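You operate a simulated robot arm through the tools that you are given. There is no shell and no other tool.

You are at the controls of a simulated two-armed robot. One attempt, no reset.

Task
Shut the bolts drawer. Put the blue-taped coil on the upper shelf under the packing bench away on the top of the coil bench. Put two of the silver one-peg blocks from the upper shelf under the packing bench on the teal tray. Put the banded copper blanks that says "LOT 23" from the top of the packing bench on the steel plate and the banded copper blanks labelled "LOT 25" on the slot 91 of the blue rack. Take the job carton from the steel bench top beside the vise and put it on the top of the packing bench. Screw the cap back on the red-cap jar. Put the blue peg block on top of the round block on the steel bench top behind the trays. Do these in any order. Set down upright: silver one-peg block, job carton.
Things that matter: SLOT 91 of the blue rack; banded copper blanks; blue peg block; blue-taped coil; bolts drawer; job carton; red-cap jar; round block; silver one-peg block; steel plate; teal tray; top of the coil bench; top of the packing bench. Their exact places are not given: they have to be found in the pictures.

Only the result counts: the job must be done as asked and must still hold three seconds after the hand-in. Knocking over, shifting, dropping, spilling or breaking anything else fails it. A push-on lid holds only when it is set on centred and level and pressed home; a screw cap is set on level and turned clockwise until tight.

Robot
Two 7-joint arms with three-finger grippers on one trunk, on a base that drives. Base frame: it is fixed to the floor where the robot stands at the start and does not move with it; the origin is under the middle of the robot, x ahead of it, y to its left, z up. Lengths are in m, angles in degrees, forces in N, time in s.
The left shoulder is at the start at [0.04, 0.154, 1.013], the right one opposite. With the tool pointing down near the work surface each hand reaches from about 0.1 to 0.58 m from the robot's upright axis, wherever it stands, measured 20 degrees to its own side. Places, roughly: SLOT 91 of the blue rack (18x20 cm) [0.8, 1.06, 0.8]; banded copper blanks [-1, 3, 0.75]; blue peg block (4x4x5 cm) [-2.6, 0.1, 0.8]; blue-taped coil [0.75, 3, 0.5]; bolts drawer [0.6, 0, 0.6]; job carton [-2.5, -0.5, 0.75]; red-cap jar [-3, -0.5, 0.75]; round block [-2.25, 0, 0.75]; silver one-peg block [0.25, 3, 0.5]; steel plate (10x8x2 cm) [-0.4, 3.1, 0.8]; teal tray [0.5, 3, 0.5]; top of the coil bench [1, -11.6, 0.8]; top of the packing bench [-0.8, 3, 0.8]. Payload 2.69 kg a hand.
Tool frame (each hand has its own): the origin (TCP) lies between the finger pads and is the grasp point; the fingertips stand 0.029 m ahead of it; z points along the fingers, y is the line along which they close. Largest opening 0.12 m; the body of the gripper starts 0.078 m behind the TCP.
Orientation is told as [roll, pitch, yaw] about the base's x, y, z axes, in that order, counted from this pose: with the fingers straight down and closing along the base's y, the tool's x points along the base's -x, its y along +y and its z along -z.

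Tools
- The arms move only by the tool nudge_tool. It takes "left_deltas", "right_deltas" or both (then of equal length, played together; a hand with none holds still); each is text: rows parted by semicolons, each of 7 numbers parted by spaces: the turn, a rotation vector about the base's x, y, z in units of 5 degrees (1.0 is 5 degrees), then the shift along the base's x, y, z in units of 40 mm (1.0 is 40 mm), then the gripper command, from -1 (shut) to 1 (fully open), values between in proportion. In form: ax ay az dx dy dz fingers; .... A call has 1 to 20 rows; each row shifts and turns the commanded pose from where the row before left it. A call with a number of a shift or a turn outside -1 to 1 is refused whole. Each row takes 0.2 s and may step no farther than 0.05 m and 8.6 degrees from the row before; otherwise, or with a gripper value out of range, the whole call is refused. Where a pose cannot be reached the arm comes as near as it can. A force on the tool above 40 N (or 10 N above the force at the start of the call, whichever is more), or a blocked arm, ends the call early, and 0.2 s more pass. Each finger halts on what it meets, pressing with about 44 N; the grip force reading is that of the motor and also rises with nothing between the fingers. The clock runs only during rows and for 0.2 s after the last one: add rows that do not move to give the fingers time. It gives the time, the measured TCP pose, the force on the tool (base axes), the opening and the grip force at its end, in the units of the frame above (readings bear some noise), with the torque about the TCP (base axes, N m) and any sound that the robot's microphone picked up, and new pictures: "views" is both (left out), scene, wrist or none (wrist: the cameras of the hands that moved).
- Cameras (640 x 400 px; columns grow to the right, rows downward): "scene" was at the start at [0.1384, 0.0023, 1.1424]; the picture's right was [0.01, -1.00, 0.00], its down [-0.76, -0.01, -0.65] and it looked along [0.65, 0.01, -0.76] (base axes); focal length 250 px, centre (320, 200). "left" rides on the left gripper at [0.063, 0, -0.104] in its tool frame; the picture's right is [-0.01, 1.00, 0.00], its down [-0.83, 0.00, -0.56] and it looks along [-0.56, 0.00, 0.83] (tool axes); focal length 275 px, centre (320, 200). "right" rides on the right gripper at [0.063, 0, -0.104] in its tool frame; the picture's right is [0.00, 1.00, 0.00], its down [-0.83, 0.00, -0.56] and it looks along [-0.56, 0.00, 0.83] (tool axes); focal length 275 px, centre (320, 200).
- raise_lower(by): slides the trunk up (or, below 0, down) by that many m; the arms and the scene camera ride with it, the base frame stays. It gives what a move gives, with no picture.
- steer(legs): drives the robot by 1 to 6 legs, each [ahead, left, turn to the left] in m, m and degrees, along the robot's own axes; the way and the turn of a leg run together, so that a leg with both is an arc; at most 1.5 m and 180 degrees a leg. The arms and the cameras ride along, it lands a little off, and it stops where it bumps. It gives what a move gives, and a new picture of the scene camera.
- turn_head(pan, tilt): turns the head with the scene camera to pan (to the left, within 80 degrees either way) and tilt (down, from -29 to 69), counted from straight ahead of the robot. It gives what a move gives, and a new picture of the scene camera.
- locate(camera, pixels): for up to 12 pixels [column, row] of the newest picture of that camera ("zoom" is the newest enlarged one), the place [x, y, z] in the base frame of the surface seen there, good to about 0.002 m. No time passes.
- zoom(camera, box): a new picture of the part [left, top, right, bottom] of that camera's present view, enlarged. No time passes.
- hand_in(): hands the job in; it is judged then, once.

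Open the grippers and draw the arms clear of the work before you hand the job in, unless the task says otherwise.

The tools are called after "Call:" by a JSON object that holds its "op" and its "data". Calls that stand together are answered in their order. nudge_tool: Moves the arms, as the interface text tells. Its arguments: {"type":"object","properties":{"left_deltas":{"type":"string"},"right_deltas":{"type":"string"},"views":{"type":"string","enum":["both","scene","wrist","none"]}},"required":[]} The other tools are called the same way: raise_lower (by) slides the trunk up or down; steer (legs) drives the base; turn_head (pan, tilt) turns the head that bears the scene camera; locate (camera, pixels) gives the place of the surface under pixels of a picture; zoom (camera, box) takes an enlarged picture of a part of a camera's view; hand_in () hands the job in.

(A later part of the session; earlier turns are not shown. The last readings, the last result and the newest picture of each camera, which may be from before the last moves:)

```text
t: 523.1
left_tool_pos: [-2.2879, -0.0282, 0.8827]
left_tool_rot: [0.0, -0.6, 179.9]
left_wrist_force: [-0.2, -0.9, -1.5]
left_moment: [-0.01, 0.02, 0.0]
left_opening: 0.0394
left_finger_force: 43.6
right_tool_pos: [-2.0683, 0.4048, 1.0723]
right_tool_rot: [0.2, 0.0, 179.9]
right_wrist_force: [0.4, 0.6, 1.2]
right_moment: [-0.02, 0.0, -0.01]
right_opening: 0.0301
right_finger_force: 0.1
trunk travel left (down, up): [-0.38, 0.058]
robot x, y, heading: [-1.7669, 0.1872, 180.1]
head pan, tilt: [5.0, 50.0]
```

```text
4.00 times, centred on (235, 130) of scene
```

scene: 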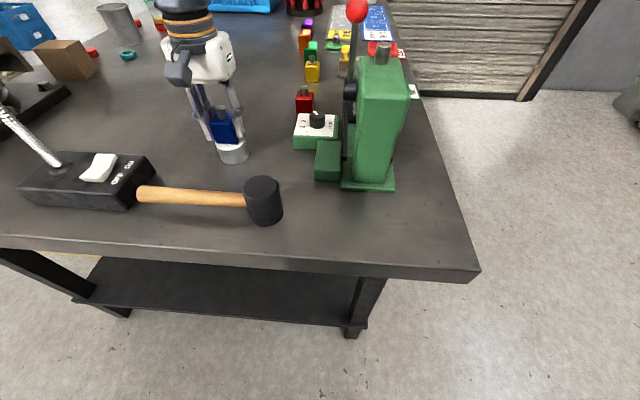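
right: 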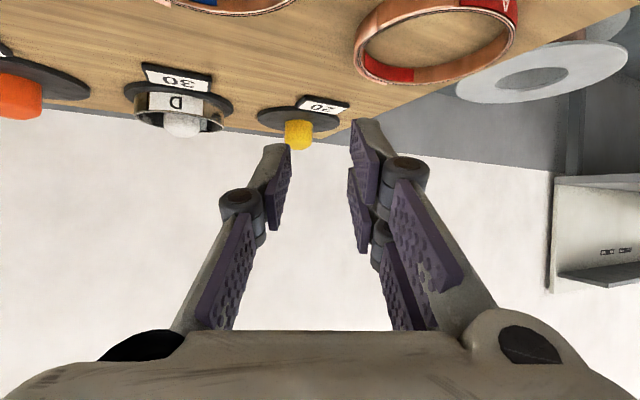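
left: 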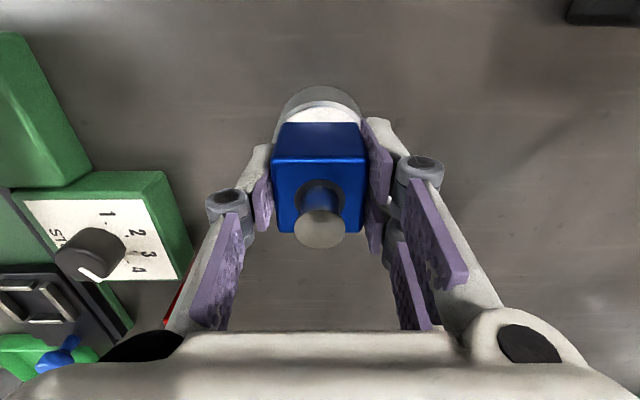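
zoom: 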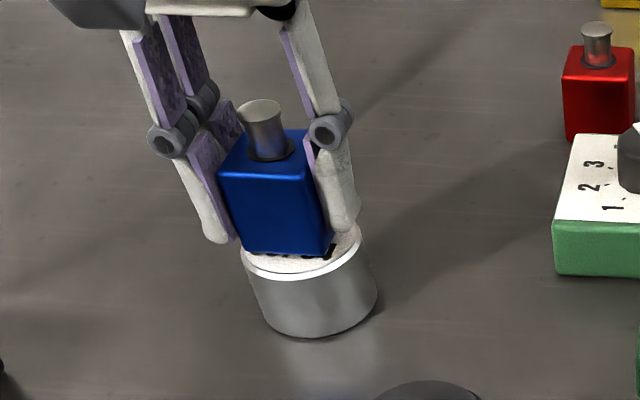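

I verify the centering by locating the block's bottom edge and the round block's rim in the zoom.

Call:
{"op": "locate", "data": {"camera": "zoom", "pixels": [[250, 245], [328, 250], [290, 248], [222, 180], [308, 185], [242, 262], [358, 240], [295, 280], [345, 262], [262, 275], [262, 110], [240, 150]]}}

```text
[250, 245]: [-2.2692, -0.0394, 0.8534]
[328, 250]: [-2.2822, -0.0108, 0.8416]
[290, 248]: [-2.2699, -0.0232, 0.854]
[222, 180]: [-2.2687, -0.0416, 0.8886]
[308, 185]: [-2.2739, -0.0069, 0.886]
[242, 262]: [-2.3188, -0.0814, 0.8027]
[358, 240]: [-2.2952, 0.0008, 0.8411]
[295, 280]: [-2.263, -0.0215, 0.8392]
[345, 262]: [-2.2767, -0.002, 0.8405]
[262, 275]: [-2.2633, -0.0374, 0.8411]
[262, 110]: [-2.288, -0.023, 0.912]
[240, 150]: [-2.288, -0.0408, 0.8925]
```

Block centre (−2.289, −0.0255) matches the round block's centre. I lower in 1 mm steps.

Call:
{"op": "nudge_tool", "data": {"left_deltas": "0 0 0 0 0 -0.04 -1; 0 0 0 0 0 -0.04 -1; 0 0 0 0 0 -0.03 -1; 0 0 0 0 0 0 -1", "views": "none"}}

Call:
{"op": "nudge_tool", "data": {"left_deltas": "0 0 0 0 0 -0.03 -1; 0 0 0 0 0 -0.02 -1; 0 0 0 0 0 0 -1", "views": "none"}}

```text
t: 524.1
left_tool_pos: [-2.2855, -0.0266, 0.8802]
left_tool_rot: [0.0, -0.6, 180.0]
left_wrist_force: [0.0, -0.3, -1.4]
left_moment: [-0.02, -0.01, -0.03]
left_opening: 0.0393
left_finger_force: 43.9
right_tool_pos: [-2.0669, 0.4062, 1.0717]
right_tool_rot: [0.2, -0.1, 179.8]
right_wrist_force: [0.2, -0.2, -0.7]
right_moment: [0.0, -0.01, 0.0]
right_opening: 0.0302
right_finger_force: 0.0
trunk travel left (down, up): [-0.38, 0.058]
robot x, y, heading: [-1.7632, 0.1857, 179.7]
head pan, tilt: [5.0, 50.0]
```

```text
t: 524.9
left_tool_pos: [-2.287, -0.0277, 0.8779]
left_tool_rot: [0.1, -0.7, 179.9]
left_wrist_force: [0.1, 0.3, -1.4]
left_moment: [0.01, -0.01, 0.0]
left_opening: 0.0394
left_finger_force: 44.1
right_tool_pos: [-2.0679, 0.4056, 1.073]
right_tool_rot: [0.1, 0.0, 179.8]
right_wrist_force: [0.3, 0.4, 0.1]
right_moment: [0.0, -0.02, -0.02]
right_opening: 0.0298
right_finger_force: 0.1
trunk travel left (down, up): [-0.38, 0.058]
robot x, y, heading: [-1.7645, 0.1871, 179.9]
head pan, tilt: [5.0, 50.0]
```

Call:
{"op": "nudge_tool", "data": {"left_deltas": "0 0 0 0 0 -0.025 -1; 0 0 0 0 0 -0.02 -1; 0 0 0 0 0 0 -1", "views": "none"}}

Call:
{"op": "nudge_tool", "data": {"left_deltas": "0 0 0 0 0 -0.02 -1; 0 0 0 0 0 0 -1", "views": "none"}}

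```text
t: 525.7
left_tool_pos: [-2.2867, -0.0287, 0.8772]
left_tool_rot: [0.1, -0.6, 180.0]
left_wrist_force: [0.4, -0.3, 5.8]
left_moment: [0.01, 0.14, 0.0]
left_opening: 0.0393
left_finger_force: 44.2
right_tool_pos: [-2.0664, 0.4052, 1.0719]
right_tool_rot: [0.1, 0.1, 179.9]
right_wrist_force: [0.1, 0.6, -0.3]
right_moment: [-0.01, 0.02, 0.04]
right_opening: 0.03
right_finger_force: 0.0
trunk travel left (down, up): [-0.38, 0.058]
robot x, y, heading: [-1.766, 0.193, 179.6]
head pan, tilt: [5.0, 50.0]
```

```text
t: 526.3
left_tool_pos: [-2.287, -0.0268, 0.8768]
left_tool_rot: [0.1, -0.8, 180.0]
left_wrist_force: [-2.4, 0.4, 13.7]
left_moment: [0.04, 0.39, 0.01]
left_opening: 0.0393
left_finger_force: 44.0
right_tool_pos: [-2.0672, 0.4049, 1.0714]
right_tool_rot: [0.1, 0.0, 179.9]
right_wrist_force: [-0.9, -0.6, 0.1]
right_moment: [-0.01, 0.01, 0.0]
right_opening: 0.03
right_finger_force: 0.1
trunk travel left (down, up): [-0.38, 0.058]
robot x, y, heading: [-1.7637, 0.19, 179.9]
head pan, tilt: [5.0, 50.0]
```

Contact (13.7 N). I open gently to ~56 mm and rise.

Call:
{"op": "nudge_tool", "data": {"left_deltas": "0 0 0 0 0 0.01 -1; 0 0 0 0 0 0 -0.3; 0 0 0 0 0 0 -0.2; 0 0 0 0 0 0 -0.07; 0 0 0 0 0 0 -0.07; 0 0 0 0 0 0.2 -0.07; 0 0 0 0 0 0.4 -0.07; 0 0 0 0 0 0.7 -0.07; 0 0 0 0 0 0.9 -0.07; 0 0 0 0 0 0.9 -0.07; 0 0 0 0 0 0.4 -0.07; 0 0 0 0 0 0 -0.07", "views": "both"}}

Call:
{"op": "zoom", "data": {"camera": "scene", "box": [190, 80, 280, 180]}}

```text
t: 528.9
left_tool_pos: [-2.2869, -0.0285, 1.0163]
left_tool_rot: [0.1, -0.6, 180.0]
left_wrist_force: [-0.9, -0.2, -0.8]
left_moment: [0.02, 0.01, -0.02]
left_opening: 0.0558
left_finger_force: 0.1
right_tool_pos: [-2.0681, 0.4047, 1.0716]
right_tool_rot: [0.1, 0.0, 179.9]
right_wrist_force: [-1.0, 0.3, 0.2]
right_moment: [-0.01, -0.01, 0.02]
right_opening: 0.03
right_finger_force: 0.1
trunk travel left (down, up): [-0.38, 0.058]
robot x, y, heading: [-1.7657, 0.1867, 180.2]
head pan, tilt: [5.0, 50.0]
```

scene: 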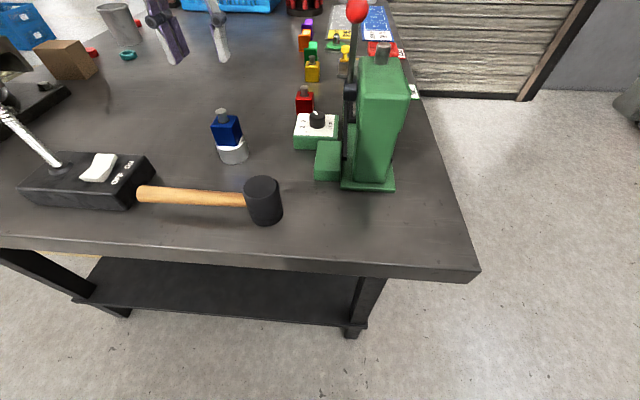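
left: 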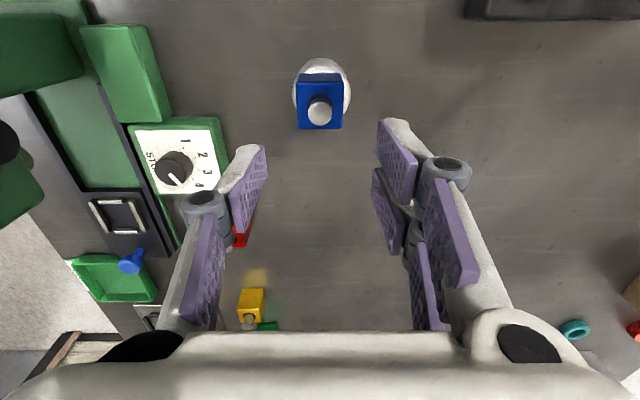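

```text
4.00 times, centred on (235, 130) of scene
```

zoom: 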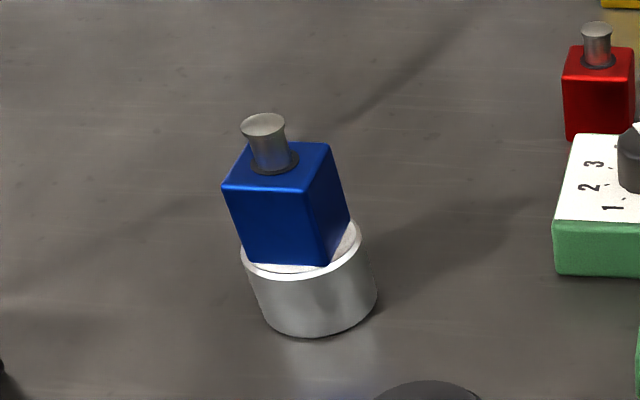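

The blue block stands centred on the round block. I retract, back off and go to the bench's south side for the jar and carton.

Call:
{"op": "nudge_tool", "data": {"left_deltas": "0 0 0 0.8 0 0 -0.07; 0 0 0 0.8 0 0 -0.07; 0 0 0 0.8 0 0 -0.07; 0 0 0 0.8 0 0 -0.07; 0 0 0 0.8 0 0 -0.07; 0 0 0 0 0 0 -0.07", "views": "none"}}

Call:
{"op": "steer", "data": {"legs": [[-0.45, 0, 0], [0, 1.5, 0]]}}

Call:
{"op": "turn_head", "data": {"pan": 0, "tilt": 20}}

```text
t: 530.3
left_tool_pos: [-2.1288, -0.0286, 1.0156]
left_tool_rot: [0.0, -0.6, 180.1]
left_wrist_force: [-1.2, -0.4, -0.3]
left_moment: [-0.04, -0.01, 0.01]
left_opening: 0.0557
left_finger_force: 0.1
right_tool_pos: [-2.0677, 0.4051, 1.0708]
right_tool_rot: [0.1, 0.0, 179.9]
right_wrist_force: [0.6, -0.7, -0.1]
right_moment: [0.01, 0.01, -0.01]
right_opening: 0.0299
right_finger_force: 0.1
trunk travel left (down, up): [-0.38, 0.058]
robot x, y, heading: [-1.7653, 0.1895, 180.0]
head pan, tilt: [5.0, 50.0]
```

```text
t: 544.2
left_tool_pos: [-1.6853, -1.5337, 1.0153]
left_tool_rot: [0.1, -0.7, -179.9]
left_wrist_force: [-0.3, -0.4, 0.2]
left_moment: [0.0, 0.0, -0.01]
left_opening: 0.0556
left_finger_force: 0.0
right_tool_pos: [-1.6252, -1.1012, 1.0711]
right_tool_rot: [0.1, 0.0, -179.9]
right_wrist_force: [0.5, -0.4, 0.7]
right_moment: [0.02, 0.03, 0.0]
right_opening: 0.03
right_finger_force: 0.1
trunk travel left (down, up): [-0.38, 0.058]
robot x, y, heading: [-1.3252, -1.3175, -180.1]
head pan, tilt: [5.0, 50.0]
```

scene: 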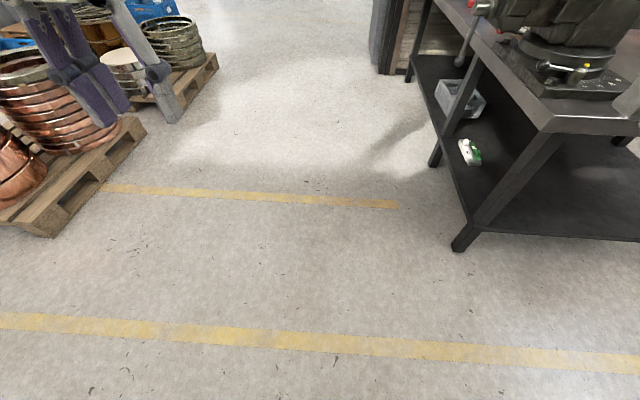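

```text
t: 545.2
left_tool_pos: [-1.6854, -1.5339, 1.0147]
left_tool_rot: [0.1, -0.6, -179.8]
left_wrist_force: [0.3, 0.4, 0.2]
left_moment: [0.0, -0.01, -0.01]
left_opening: 0.0558
left_finger_force: 0.1
right_tool_pos: [-1.6267, -1.1017, 1.0718]
right_tool_rot: [0.1, 0.0, -179.9]
right_wrist_force: [0.2, 0.1, -0.5]
right_moment: [0.01, -0.05, 0.0]
right_opening: 0.03
right_finger_force: 0.0
trunk travel left (down, up): [-0.38, 0.058]
robot x, y, heading: [-1.3208, -1.3177, -180.0]
head pan, tilt: [0.0, 20.0]
```

scene: 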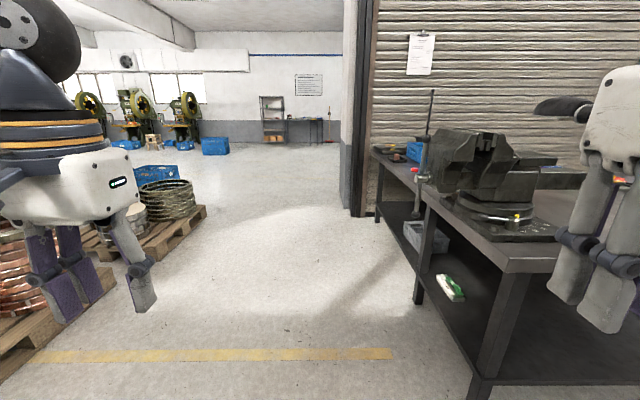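

There's an aisle between the bench's south side and the pallets. I locate the pallet edges.

Call:
{"op": "locate", "data": {"camera": "scene", "pixels": [[205, 218], [155, 258], [110, 275], [60, 345], [420, 300], [480, 385], [380, 200], [440, 195]]}}

```text
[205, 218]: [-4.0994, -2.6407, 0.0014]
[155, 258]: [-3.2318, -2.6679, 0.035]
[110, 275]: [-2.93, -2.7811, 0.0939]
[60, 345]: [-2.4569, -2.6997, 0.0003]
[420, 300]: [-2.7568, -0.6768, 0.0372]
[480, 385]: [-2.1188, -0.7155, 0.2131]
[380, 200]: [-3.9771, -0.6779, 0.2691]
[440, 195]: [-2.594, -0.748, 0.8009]
```

The pallets' edge is at y≈−2.64, leaving room. I drive along the aisle to x≈−2.65 and turn to face the bench.

Call:
{"op": "steer", "data": {"legs": [[1.33, 0.1, 0], [0, 0, -90]]}}

Call:
{"op": "turn_head", "data": {"pan": 0, "tilt": 35}}

```text
t: 555.8
left_tool_pos: [-2.8769, -1.0582, 1.0148]
left_tool_rot: [0.1, -0.5, 89.5]
left_wrist_force: [-0.1, -0.1, 0.0]
left_moment: [0.01, 0.0, -0.01]
left_opening: 0.0558
left_finger_force: 0.0
right_tool_pos: [-2.4435, -1.1219, 1.0721]
right_tool_rot: [0.0, 0.0, 89.4]
right_wrist_force: [1.2, 0.3, 0.0]
right_moment: [0.01, 0.02, -0.02]
right_opening: 0.03
right_finger_force: 0.1
trunk travel left (down, up): [-0.38, 0.058]
robot x, y, heading: [-2.663, -1.4243, 89.3]
head pan, tilt: [0.0, 20.0]
```

scene: 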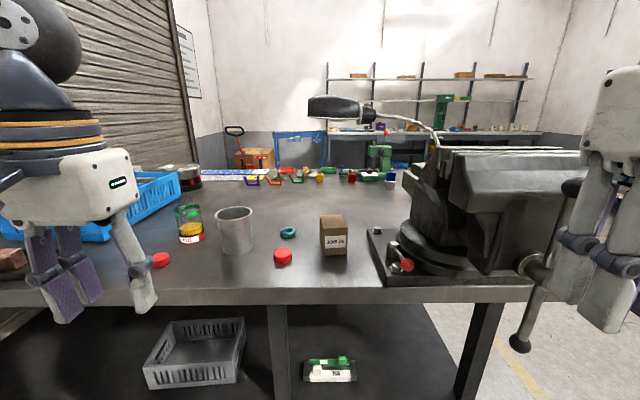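

```text
t: 556.5
left_tool_pos: [-2.8761, -1.0596, 1.0156]
left_tool_rot: [0.1, -0.6, 89.5]
left_wrist_force: [-0.2, 0.4, 0.1]
left_moment: [0.02, 0.02, 0.01]
left_opening: 0.056
left_finger_force: 0.1
right_tool_pos: [-2.4444, -1.1227, 1.0728]
right_tool_rot: [0.1, 0.0, 89.5]
right_wrist_force: [-0.3, 0.3, -0.1]
right_moment: [-0.01, -0.04, -0.03]
right_opening: 0.0303
right_finger_force: 0.1
trunk travel left (down, up): [-0.38, 0.058]
robot x, y, heading: [-2.6621, -1.4239, 89.3]
head pan, tilt: [0.0, 35.0]
```

scene: 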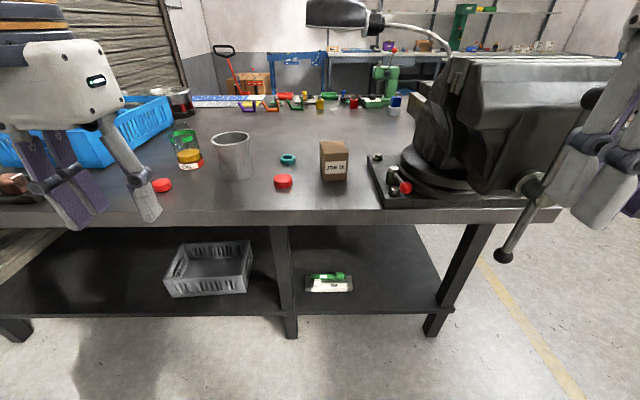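

I see the carton at (333,160), a glass jar at (187,148), two loose red caps at (162,185) and (283,181), and a grey cup. I zoom in.

Call:
{"op": "zoom", "data": {"camera": "scene", "box": [130, 100, 370, 220]}}

Call:
{"op": "zoom", "data": {"camera": "scene", "box": [140, 105, 240, 205]}}

```text
2.67 times, centred on (250, 160) of scene
```

zoom: 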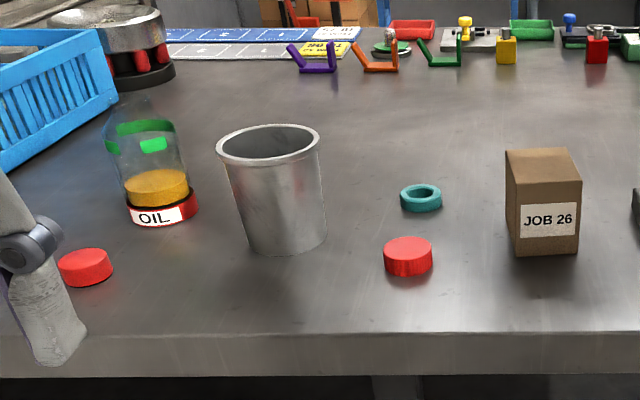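

```text
4.00 times, centred on (190, 155) of scene
```

zoom: 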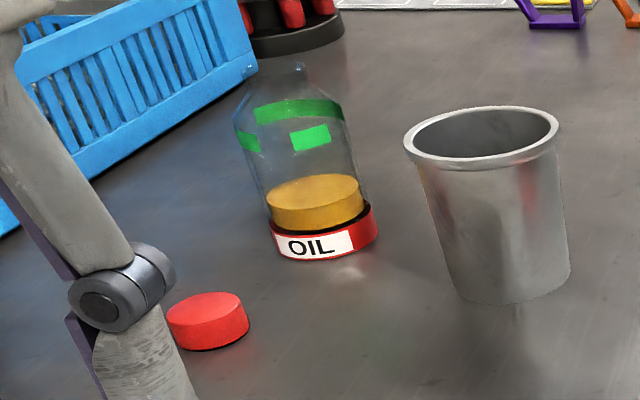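

The OIL jar has a red base band; two similar red caps lie nearby. I locate the jar, caps, carton and cup.

Call:
{"op": "locate", "data": {"camera": "zoom", "pixels": [[320, 245], [275, 230], [372, 225], [315, 200], [300, 75], [285, 110], [208, 305], [170, 320], [247, 320], [210, 345], [480, 130], [350, 150]]}}

Call:
{"op": "locate", "data": {"camera": "scene", "pixels": [[283, 177], [274, 180], [292, 180], [283, 187], [288, 158], [333, 145], [320, 165], [347, 165], [333, 180], [232, 140], [250, 130], [200, 218]]}}

```text
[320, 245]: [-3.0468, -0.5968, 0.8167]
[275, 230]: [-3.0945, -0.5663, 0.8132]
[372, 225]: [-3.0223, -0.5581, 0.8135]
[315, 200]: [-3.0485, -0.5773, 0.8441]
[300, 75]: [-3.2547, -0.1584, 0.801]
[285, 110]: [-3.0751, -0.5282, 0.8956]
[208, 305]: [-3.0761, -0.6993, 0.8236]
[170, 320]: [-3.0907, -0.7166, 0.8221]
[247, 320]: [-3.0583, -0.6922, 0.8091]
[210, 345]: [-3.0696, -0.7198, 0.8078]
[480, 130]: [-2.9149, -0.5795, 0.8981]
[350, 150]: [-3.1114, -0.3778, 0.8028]
```

```text
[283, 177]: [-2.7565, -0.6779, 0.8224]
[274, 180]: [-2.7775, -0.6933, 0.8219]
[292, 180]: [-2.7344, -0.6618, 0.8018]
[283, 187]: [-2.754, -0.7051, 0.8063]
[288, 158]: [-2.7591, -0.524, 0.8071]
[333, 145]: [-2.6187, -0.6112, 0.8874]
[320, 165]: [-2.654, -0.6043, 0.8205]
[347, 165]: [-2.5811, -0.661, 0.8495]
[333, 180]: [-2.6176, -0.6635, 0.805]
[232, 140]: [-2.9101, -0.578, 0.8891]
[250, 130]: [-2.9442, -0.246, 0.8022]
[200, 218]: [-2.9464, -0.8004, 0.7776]
```

Both caps are about 43 mm across. I need a closer look; first I check the vise handle's reach near my right hand.

Call:
{"op": "locate", "data": {"camera": "scene", "pixels": [[530, 183], [505, 255], [590, 95], [600, 70], [540, 60], [460, 60], [405, 188], [380, 190], [550, 215]]}}

```text
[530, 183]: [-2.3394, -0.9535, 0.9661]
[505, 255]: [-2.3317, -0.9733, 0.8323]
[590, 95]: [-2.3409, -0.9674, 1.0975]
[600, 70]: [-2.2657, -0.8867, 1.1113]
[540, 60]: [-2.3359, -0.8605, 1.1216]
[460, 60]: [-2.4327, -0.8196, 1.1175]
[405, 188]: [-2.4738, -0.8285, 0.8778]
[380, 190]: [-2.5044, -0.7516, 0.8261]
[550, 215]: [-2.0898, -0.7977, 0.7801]
```

The vise is large (top z≈1.12, handle out to y≈−0.97), so I must keep the right arm west of it. I shift 0.45 m left and come closer to look at the jar and caps.

Call:
{"op": "steer", "data": {"legs": [[0, 0.45, 0.7], [0.15, 0, 0]]}}

Call:
{"op": "turn_head", "data": {"pan": 0, "tilt": 42}}

```text
t: 561.5
left_tool_pos: [-3.334, -0.9122, 1.0146]
left_tool_rot: [0.1, -0.5, 90.6]
left_wrist_force: [-0.4, -0.2, -0.1]
left_moment: [-0.05, 0.01, 0.01]
left_opening: 0.056
left_finger_force: 0.0
right_tool_pos: [-2.9007, -0.9686, 1.0722]
right_tool_rot: [0.2, 0.1, 90.5]
right_wrist_force: [0.3, 0.5, 0.0]
right_moment: [-0.07, 0.02, 0.03]
right_opening: 0.0301
right_finger_force: 0.0
trunk travel left (down, up): [-0.38, 0.058]
robot x, y, heading: [-3.1127, -1.2756, 90.7]
head pan, tilt: [0.0, 35.0]
```

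scene: 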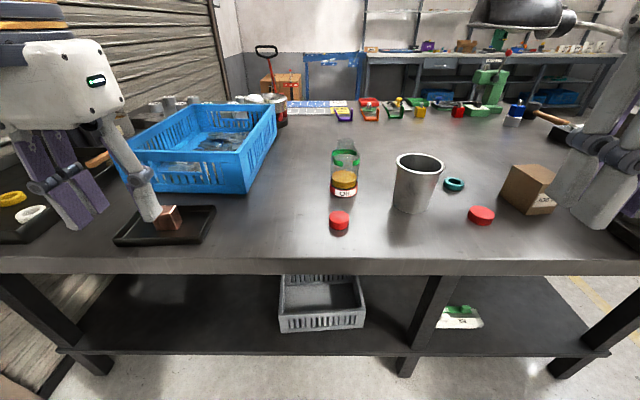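

```text
t: 562.2
left_tool_pos: [-3.3339, -0.9133, 1.0156]
left_tool_rot: [0.1, -0.6, 90.6]
left_wrist_force: [-0.4, -0.3, -0.4]
left_moment: [-0.03, -0.04, 0.0]
left_opening: 0.0558
left_finger_force: 0.0
right_tool_pos: [-2.9014, -0.9689, 1.0715]
right_tool_rot: [0.1, 0.0, 90.6]
right_wrist_force: [1.1, 0.2, -0.8]
right_moment: [0.03, 0.02, 0.03]
right_opening: 0.0301
right_finger_force: 0.1
trunk travel left (down, up): [-0.38, 0.058]
robot x, y, heading: [-3.1106, -1.2765, 90.4]
head pan, tilt: [0.0, 42.0]
```

scene: 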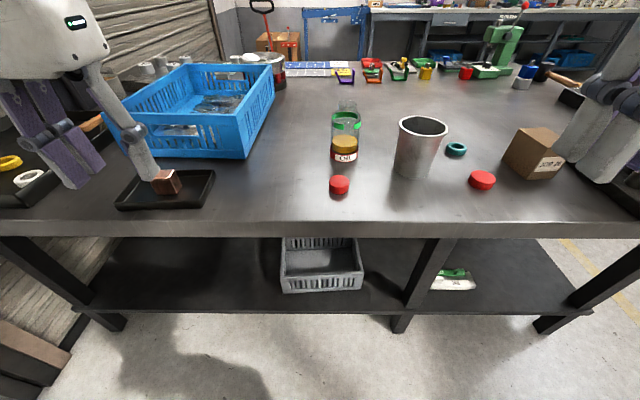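

Call:
{"op": "zoom", "data": {"camera": "scene", "box": [310, 90, 390, 200]}}

Call:
{"op": "zoom", "data": {"camera": "scene", "box": [430, 120, 580, 210]}}

Call:
{"op": "zoom", "data": {"camera": "left", "box": [0, 0, 640, 400]}}

Call:
{"op": "zoom", "data": {"camera": "right", "box": [0, 0, 640, 400]}}

```text
3.64 times, centred on (350, 145) of scene
```

zoom: 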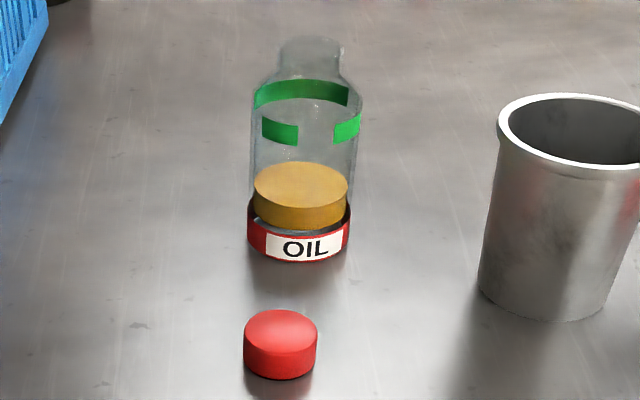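

```text
4.27 times, centred on (505, 165) of scene
```

zoom: 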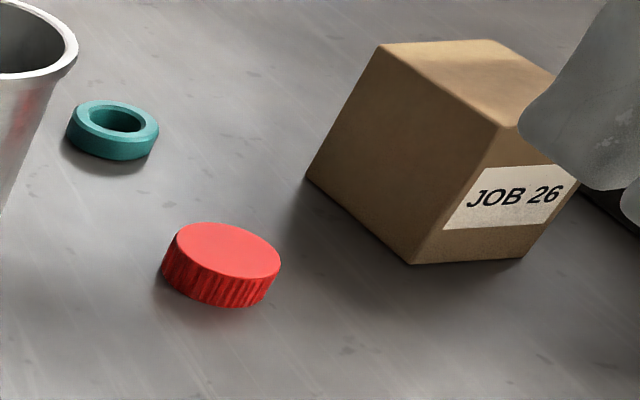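

```text
1.00 times, centred on (320, 200) of left (not enlarged: the box is as wide or as high as the picture)
```

zoom: 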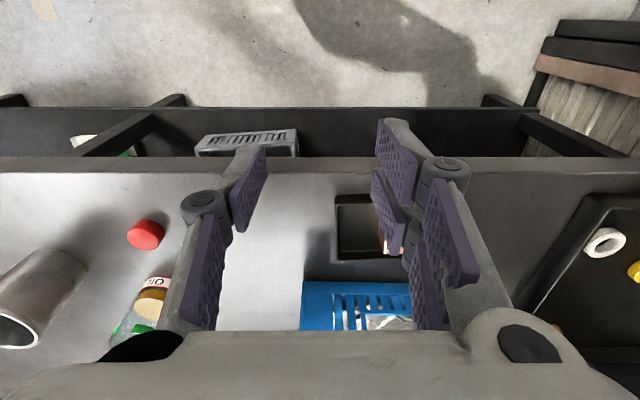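

```text
1.00 times, centred on (320, 200) of right (not enlarged: the box is as wide or as high as the picture)
```

zoom: 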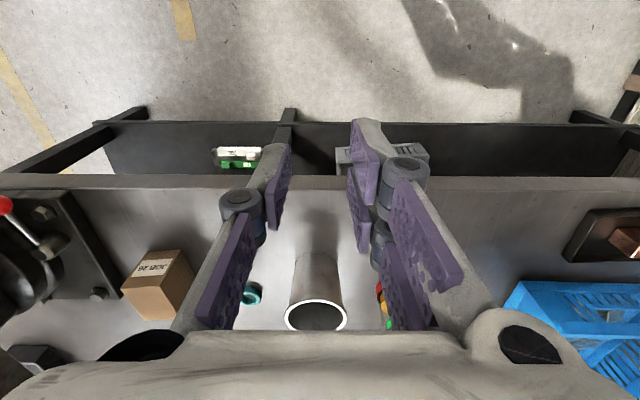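

One red cap is knurled (near the carton), the other smooth. I zoom tightly on the jar's neck and both caps to see which fits.

Call:
{"op": "zoom", "data": {"camera": "scene", "box": [328, 95, 366, 130]}}

Call:
{"op": "zoom", "data": {"camera": "scene", "box": [322, 168, 360, 200]}}

Call:
{"op": "zoom", "data": {"camera": "scene", "box": [464, 164, 502, 196]}}

```text
11.43 times, centred on (347, 112) of scene
```

zoom: 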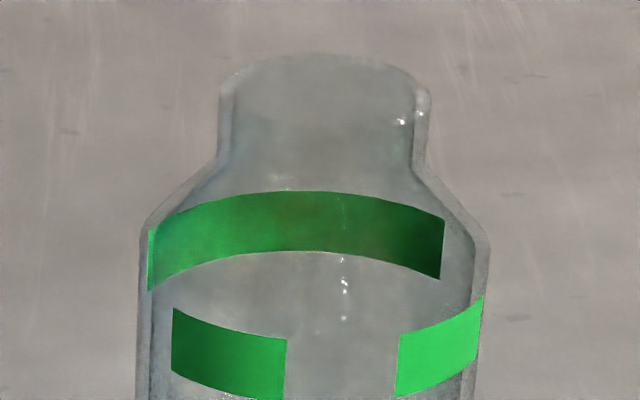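

```text
12.50 times, centred on (341, 184) of scene
```

zoom: 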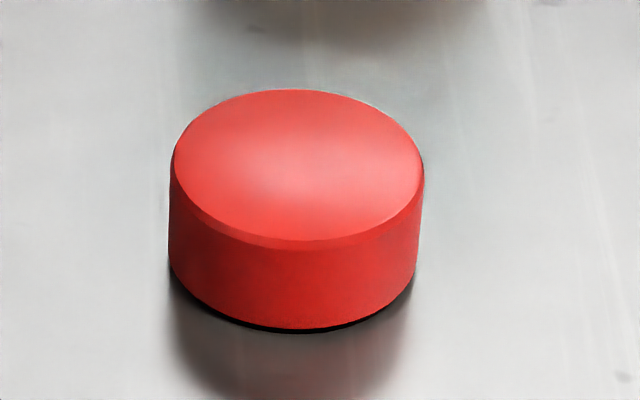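

```text
12.50 times, centred on (483, 180) of scene
```

zoom: 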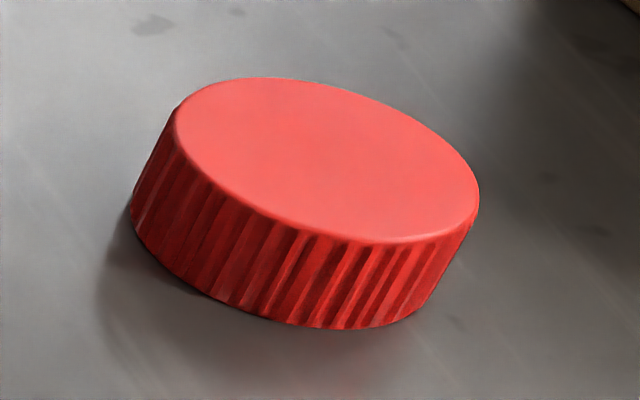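

I measure both caps' diameters and the jar's neck with located edge points.

Call:
{"op": "locate", "data": {"camera": "zoom", "pixels": [[180, 115], [470, 205], [245, 82], [400, 238], [325, 160], [140, 195], [300, 322], [430, 290], [470, 240]]}}

Call:
{"op": "locate", "data": {"camera": "scene", "pixels": [[331.5, 181], [349.5, 181], [340, 176], [340, 186], [340, 180.5], [340.5, 193.5], [347, 101], [347, 104], [341, 106], [354, 106], [345, 160], [333, 155]]}}

```text
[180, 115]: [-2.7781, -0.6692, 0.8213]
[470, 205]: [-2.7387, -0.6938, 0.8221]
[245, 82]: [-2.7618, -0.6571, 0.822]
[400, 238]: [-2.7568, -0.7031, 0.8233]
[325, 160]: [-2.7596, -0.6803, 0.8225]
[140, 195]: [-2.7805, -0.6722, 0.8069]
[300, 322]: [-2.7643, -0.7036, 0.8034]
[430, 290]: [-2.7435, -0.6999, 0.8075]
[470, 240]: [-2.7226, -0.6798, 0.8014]
```

```text
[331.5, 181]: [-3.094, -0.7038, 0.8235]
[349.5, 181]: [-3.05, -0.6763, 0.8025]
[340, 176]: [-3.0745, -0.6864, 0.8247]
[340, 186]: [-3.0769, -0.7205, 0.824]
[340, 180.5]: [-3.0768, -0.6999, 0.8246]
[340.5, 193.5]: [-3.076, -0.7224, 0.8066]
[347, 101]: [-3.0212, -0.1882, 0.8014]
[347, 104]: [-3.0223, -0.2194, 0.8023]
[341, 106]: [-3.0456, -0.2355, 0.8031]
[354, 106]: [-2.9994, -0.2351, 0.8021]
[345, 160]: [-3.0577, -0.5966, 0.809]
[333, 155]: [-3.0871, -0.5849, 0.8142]
```

The neck (~43 mm) fits the knurled 47 mm cap, so that's the screw cap (centre (−2.759, −0.680)). I move right to put it within the right hand's reach.

Call:
{"op": "steer", "data": {"legs": [[0.09, -0.14, -0.5]]}}

Call:
{"op": "nudge_tool", "data": {"right_deltas": "0 0 0 0 0.5 0 0.1; 0 0 0 0 0.6 0 0.1; 0 0 0 0 0.6 0 0.1; 0 0 0 0 0.6 0 0.1; 0 0 0 0 0.6 0 0.1; 0 0 0 0 0.6 -0.2 0.1; 0 0 0 0 0.5 -0.5 0.1; 0 0 0 0 0 -0.6 0.1; 0 0 0 0 0 -0.6 0.1; 0 0 0 0 0 0 0.1", "views": "both"}}

```text
t: 563.9
left_tool_pos: [-3.1934, -0.8199, 1.0158]
left_tool_rot: [0.1, -0.5, 90.2]
left_wrist_force: [-0.4, -0.5, -0.7]
left_moment: [-0.01, 0.02, 0.0]
left_opening: 0.0556
left_finger_force: 0.1
right_tool_pos: [-2.7601, -0.8797, 1.0719]
right_tool_rot: [0.1, 0.0, 90.0]
right_wrist_force: [0.0, 0.4, 0.7]
right_moment: [-0.01, 0.03, 0.0]
right_opening: 0.0301
right_finger_force: 0.1
trunk travel left (down, up): [-0.38, 0.058]
robot x, y, heading: [-2.9778, -1.1824, 90.1]
head pan, tilt: [0.0, 42.0]
```

scene: 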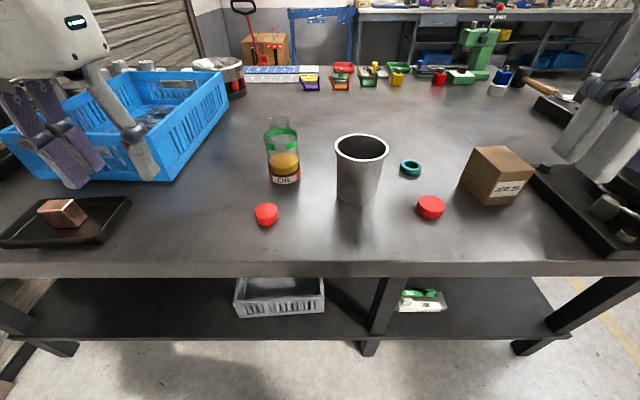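

```text
t: 566.1
left_tool_pos: [-3.1939, -0.8199, 1.0147]
left_tool_rot: [0.0, -0.6, 90.1]
left_wrist_force: [-0.8, 0.3, -0.2]
left_moment: [-0.01, -0.03, -0.01]
left_opening: 0.0559
left_finger_force: 0.1
right_tool_pos: [-2.7615, -0.7187, 0.9955]
right_tool_rot: [0.1, 0.1, 90.0]
right_wrist_force: [-0.3, 0.7, -0.2]
right_moment: [0.0, -0.02, 0.04]
right_opening: 0.0659
right_finger_force: 0.1
trunk travel left (down, up): [-0.38, 0.058]
robot x, y, heading: [-2.9752, -1.1841, 90.0]
head pan, tilt: [0.0, 42.0]
```

scene: 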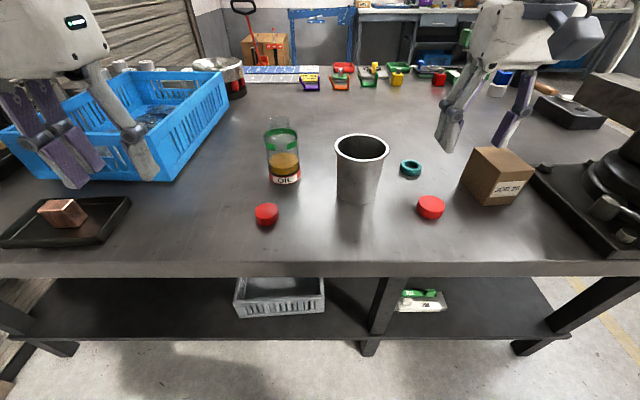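
right: 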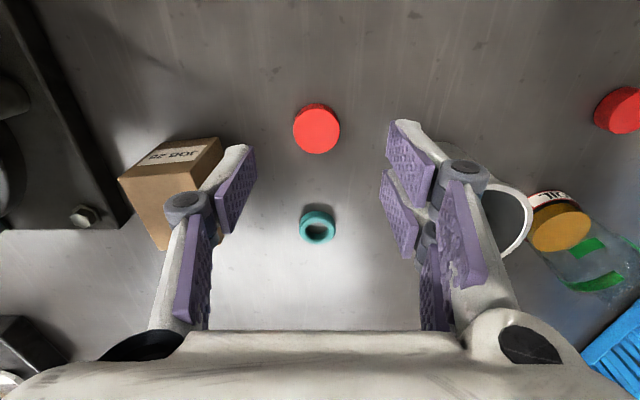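

The knurled cap shows at (317,128) between the fingers. I locate it precisely.

Call:
{"op": "locate", "data": {"camera": "right", "pixels": [[317, 131], [294, 131], [340, 131], [317, 108], [317, 153], [317, 210], [330, 205]]}}

Call:
{"op": "locate", "data": {"camera": "scene", "pixels": [[431, 204], [418, 205], [444, 206], [431, 196], [431, 212], [410, 166], [472, 165], [465, 185], [490, 200]]}}

```text
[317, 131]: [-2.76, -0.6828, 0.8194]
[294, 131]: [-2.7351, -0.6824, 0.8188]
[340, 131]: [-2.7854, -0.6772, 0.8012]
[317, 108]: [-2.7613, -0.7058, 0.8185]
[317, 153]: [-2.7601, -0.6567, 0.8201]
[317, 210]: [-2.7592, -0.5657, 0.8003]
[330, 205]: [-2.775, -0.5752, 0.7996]
```

```text
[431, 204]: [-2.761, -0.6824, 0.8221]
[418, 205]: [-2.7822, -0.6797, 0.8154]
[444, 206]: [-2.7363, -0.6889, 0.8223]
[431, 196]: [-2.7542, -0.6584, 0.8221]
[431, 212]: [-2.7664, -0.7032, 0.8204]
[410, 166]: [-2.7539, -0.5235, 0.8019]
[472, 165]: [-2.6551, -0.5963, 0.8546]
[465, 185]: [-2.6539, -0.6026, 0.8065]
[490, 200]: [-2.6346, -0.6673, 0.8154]
```

Cap centre (−2.760, −0.681). I move over it and descend to just above, then check.

Call:
{"op": "nudge_tool", "data": {"right_deltas": "0 0 0 0.02 0.47 0 0.1; 0 0 0 0.02 0.47 0 0.1; 0 0 0 0 0 -0.8 0.1; 0 0 0 0 0 -0.8 0.1; 0 0 0 0 0 -0.8 0.1; 0 0 0 0 0 -0.6 0.1; 0 0 0 0 0 -0.4 0.1; 0 0 0 0 0 0 0.1", "views": "wrist"}}

```text
t: 567.9
left_tool_pos: [-3.1947, -0.8207, 1.0157]
left_tool_rot: [0.1, -0.6, 90.1]
left_wrist_force: [0.1, 0.1, 0.0]
left_moment: [0.02, 0.02, 0.01]
left_opening: 0.056
left_finger_force: 0.1
right_tool_pos: [-2.7586, -0.6827, 0.8597]
right_tool_rot: [0.1, 0.1, 90.0]
right_wrist_force: [0.2, -0.1, 0.0]
right_moment: [0.04, -0.02, 0.0]
right_opening: 0.066
right_finger_force: 0.1
trunk travel left (down, up): [-0.38, 0.058]
robot x, y, heading: [-2.9746, -1.1853, 90.2]
head pan, tilt: [0.0, 42.0]
```

right: 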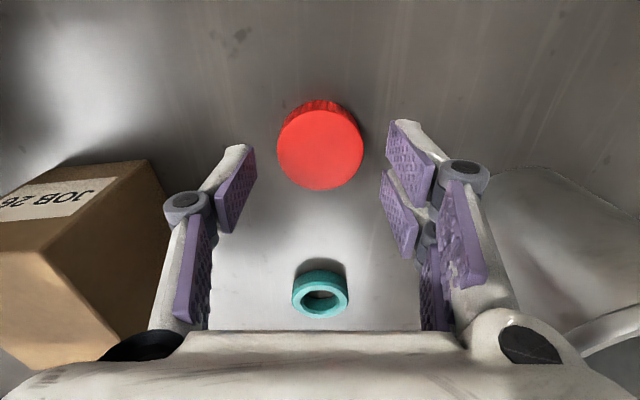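

Centred (320,148). I descend 26 mm and close on the cap.

Call:
{"op": "nudge_tool", "data": {"right_deltas": "0 0 0 0 0 -0.3 0.1; 0 0 0 0 0 -0.25 0.1; 0 0 0 0 0 -0.1 0.1; 0 0 0 0 0 0 0.1; 0 0 0 0 0 0 -0.1; 0 0 0 0 0 0 -0.3; 0 0 0 0 0 0 -1; 0 0 0 0 0 0 -1; 0 0 0 0 0 0 -1", "views": "wrist"}}

```text
t: 569.9
left_tool_pos: [-3.194, -0.8199, 1.0157]
left_tool_rot: [0.1, -0.6, 90.1]
left_wrist_force: [0.1, 0.8, 0.7]
left_moment: [0.02, -0.03, -0.02]
left_opening: 0.0561
left_finger_force: 0.0
right_tool_pos: [-2.7578, -0.6831, 0.8329]
right_tool_rot: [0.2, 0.0, 90.0]
right_wrist_force: [-0.1, -0.2, 0.7]
right_moment: [0.0, -0.03, 0.01]
right_opening: 0.0472
right_finger_force: 44.2
trunk travel left (down, up): [-0.38, 0.058]
robot x, y, heading: [-2.977, -1.1864, 90.1]
head pan, tilt: [0.0, 42.0]
```

right: 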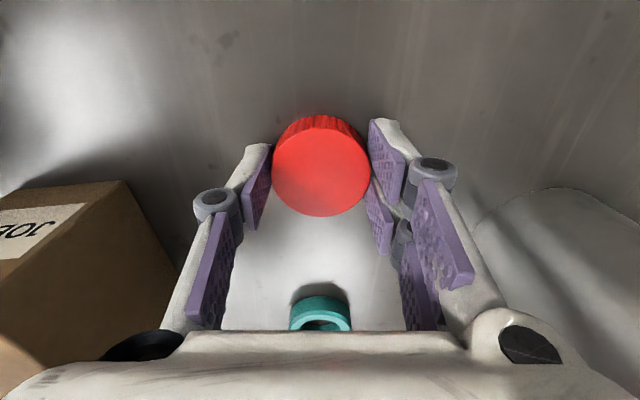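

Gripped at 47.2 mm. I lift gently.

Call:
{"op": "nudge_tool", "data": {"right_deltas": "0 0 0 0 0 0.1 -1; 0 0 0 0 0 0.2 -1; 0 0 0 0 0 0.3 -1; 0 0 0 0 0 0.4 -1; 0 0 0 0 0 0.5 -1; 0 0 0 0 0 0.6 -1; 0 0 0 0 0 0.6 -1; 0 0 0 0 0 0.6 -1; 0 0 0 0 0 0.6 -1; 0 0 0 0 -0.4 0.5 -1; 0 0 0 0 -0.5 0.3 -1; 0 0 0 0 -0.5 0.2 -1; 0 0 0 0 -0.5 0 -1; 0 0 0 0 0 0 -1", "views": "both"}}

```text
t: 572.9
left_tool_pos: [-3.1946, -0.8204, 1.0151]
left_tool_rot: [0.2, -0.6, 90.0]
left_wrist_force: [0.5, -0.7, 0.3]
left_moment: [-0.02, 0.05, 0.0]
left_opening: 0.0558
left_finger_force: 0.1
right_tool_pos: [-2.7591, -0.7605, 1.0294]
right_tool_rot: [0.0, -0.1, 89.9]
right_wrist_force: [0.6, -0.5, 0.5]
right_moment: [-0.02, 0.0, 0.02]
right_opening: 0.047
right_finger_force: 44.0
trunk travel left (down, up): [-0.38, 0.058]
robot x, y, heading: [-2.9766, -1.1855, 90.0]
head pan, tilt: [0.0, 42.0]
```

scene: 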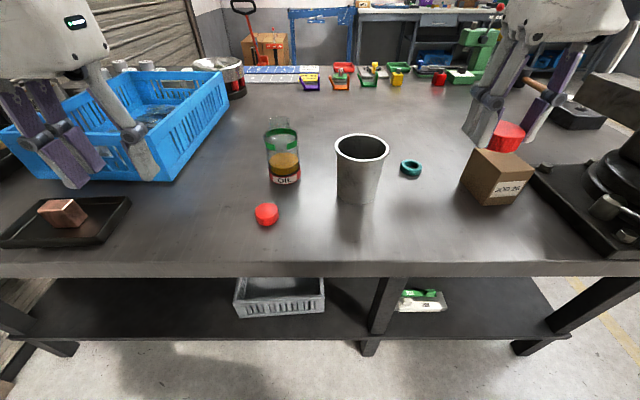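
right: 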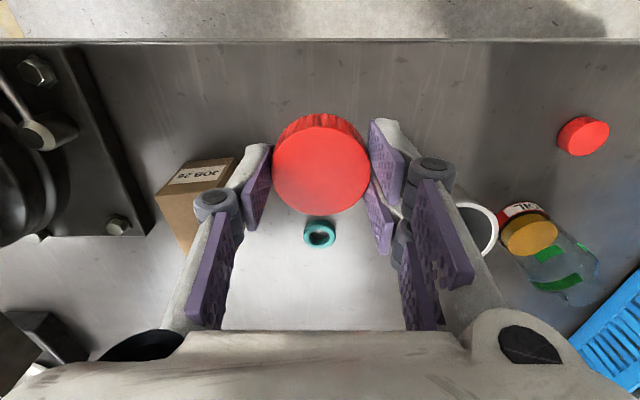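

The cap is held. Next I'll steady the jar with the left hand while turning the cap with the right. I locate the blue bin's corners and the tray to plan the left hand's path.

Call:
{"op": "locate", "data": {"camera": "scene", "pixels": [[226, 76], [178, 112], [172, 175], [165, 128], [15, 130], [130, 200], [60, 210], [266, 213], [283, 178], [284, 168], [272, 170], [298, 170]]}}

Call:
{"op": "zoom", "data": {"camera": "scene", "box": [230, 100, 400, 230]}}

```text
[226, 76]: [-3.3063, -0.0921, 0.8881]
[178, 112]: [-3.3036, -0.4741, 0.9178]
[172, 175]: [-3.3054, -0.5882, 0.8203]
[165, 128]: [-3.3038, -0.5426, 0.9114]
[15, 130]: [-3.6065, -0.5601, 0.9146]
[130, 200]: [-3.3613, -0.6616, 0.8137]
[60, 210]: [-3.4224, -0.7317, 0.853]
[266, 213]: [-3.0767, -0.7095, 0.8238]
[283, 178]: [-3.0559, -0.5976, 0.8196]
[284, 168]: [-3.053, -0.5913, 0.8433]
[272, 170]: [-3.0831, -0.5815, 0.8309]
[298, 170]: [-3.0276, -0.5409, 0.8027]
```

```text
3.08 times, centred on (315, 165) of scene
```

zoom: 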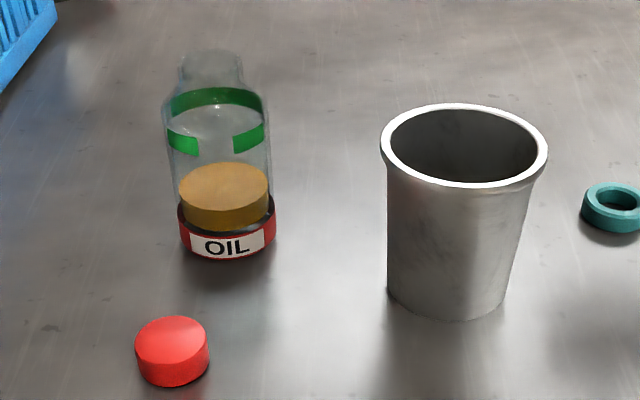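

The bin is 25 cm left of the jar, leaving room. The jar's axis is about (−3.057, −0.561). I drive to be centred in front of it.

Call:
{"op": "steer", "data": {"legs": [[0.11, 0.085, 0]]}}

Call:
{"op": "turn_head", "data": {"pan": 0, "tilt": 48}}

```text
t: 574.2
left_tool_pos: [-3.2781, -0.7098, 1.0145]
left_tool_rot: [0.2, -0.6, 90.0]
left_wrist_force: [0.0, 0.1, -0.4]
left_moment: [-0.05, -0.02, 0.04]
left_opening: 0.0558
left_finger_force: 0.1
right_tool_pos: [-2.8427, -0.6504, 1.0275]
right_tool_rot: [0.1, 0.0, 89.9]
right_wrist_force: [0.3, 0.8, 0.5]
right_moment: [-0.01, -0.05, 0.0]
right_opening: 0.0471
right_finger_force: 43.6
trunk travel left (down, up): [-0.38, 0.058]
robot x, y, heading: [-3.0635, -1.0721, 89.9]
head pan, tilt: [0.0, 42.0]
```

scene: 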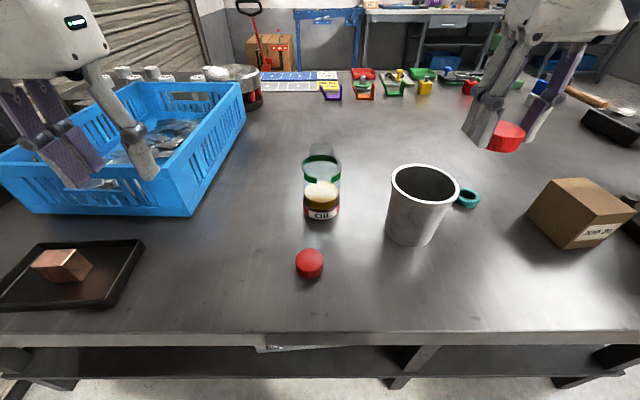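

```text
t: 574.9
left_tool_pos: [-3.2781, -0.7117, 1.015]
left_tool_rot: [0.2, -0.6, 90.0]
left_wrist_force: [0.1, -1.0, 0.4]
left_moment: [0.03, -0.02, -0.04]
left_opening: 0.0557
left_finger_force: 0.0
right_tool_pos: [-2.8421, -0.651, 1.0293]
right_tool_rot: [0.1, 0.0, 89.8]
right_wrist_force: [0.7, -0.1, 0.2]
right_moment: [0.02, 0.0, -0.02]
right_opening: 0.047
right_finger_force: 43.8
trunk travel left (down, up): [-0.38, 0.058]
robot x, y, heading: [-3.0608, -1.0751, 90.0]
head pan, tilt: [0.0, 48.0]
```

scene: 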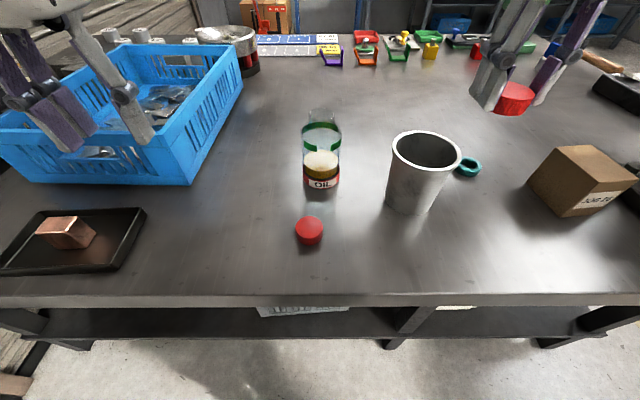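

The jar is straight ahead at col ~321. I take a few points on its band and neck for its exact axis.

Call:
{"op": "zoom", "data": {"camera": "scene", "box": [285, 95, 360, 205]}}

Call:
{"op": "locate", "data": {"camera": "scene", "pixels": [[321, 186], [308, 183], [335, 183], [321, 180], [321, 162], [305, 175], [338, 172], [314, 187], [328, 187]]}}

```text
3.64 times, centred on (322, 150) of scene
```

zoom: 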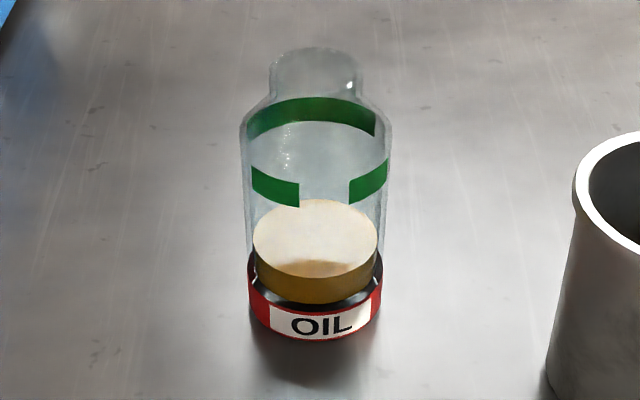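

```text
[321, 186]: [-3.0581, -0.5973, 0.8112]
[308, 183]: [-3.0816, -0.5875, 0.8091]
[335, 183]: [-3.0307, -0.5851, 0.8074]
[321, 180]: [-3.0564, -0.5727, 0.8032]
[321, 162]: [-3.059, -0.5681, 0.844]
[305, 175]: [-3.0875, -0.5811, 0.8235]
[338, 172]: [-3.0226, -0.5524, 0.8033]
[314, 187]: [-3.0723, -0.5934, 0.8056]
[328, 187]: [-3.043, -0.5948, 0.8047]
```

Jar axis: (−3.057, −0.562). I tilt the left hand about 50° forward and yaw it 25° inward with a 95 mm opening, staying high and clear.

Call:
{"op": "nudge_tool", "data": {"left_deltas": "1 0 0 0.1 0 0 0.58; 1 0 0 0.1 0 0 0.58; 1 0 0 0.1 0 0 0.58; 1 0 0 0.1 0 0 0.58; 1 0 0 0.1 0 0 0.58; 1 0 0 0.1 0 0 0.58; 1 0 0 0.1 0 0 0.58; 1 0 0 0.1 0 0 0.58; 1 0 0 0.1 0 0 0.58; 1 0 0 0.1 0 0 0.58; 0 0 -1 0.1 0 0 0.58; 0 0 -1 0.1 0 0 0.58; 0 0 -1 0.1 0 0 0.58; 0 0 -1 0.1 0 0 0.58; 0 0 -1 0.1 0 0 0.58; 0 0 0 0 0 0 0.58", "views": "both"}}

```text
t: 578.3
left_tool_pos: [-3.2158, -0.7001, 1.0248]
left_tool_rot: [0.2, -50.6, 64.8]
left_wrist_force: [0.3, -1.3, 0.2]
left_moment: [0.01, 0.0, 0.02]
left_opening: 0.0948
left_finger_force: 0.0
left hand out of reach, approached as far as the arm can: row 10
right_tool_pos: [-2.8425, -0.6506, 1.0279]
right_tool_rot: [0.1, -0.1, 89.9]
right_wrist_force: [0.2, -0.5, 0.1]
right_moment: [0.02, 0.01, -0.01]
right_opening: 0.0472
right_finger_force: 44.4
trunk travel left (down, up): [-0.38, 0.058]
robot x, y, heading: [-3.0629, -1.0774, 89.8]
head pan, tilt: [0.0, 48.0]
```

scene: 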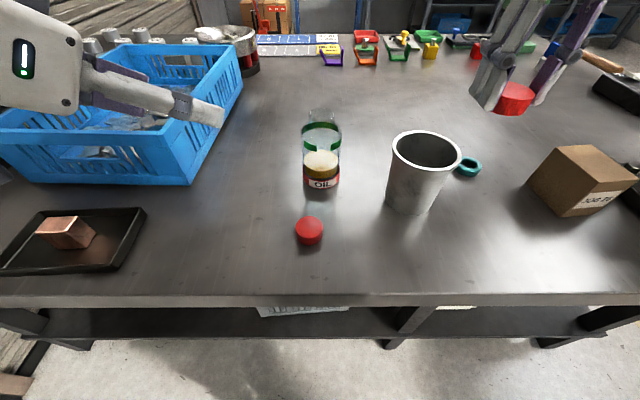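
left: 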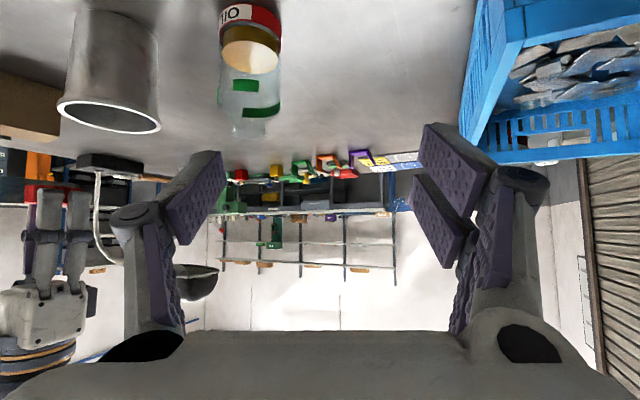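

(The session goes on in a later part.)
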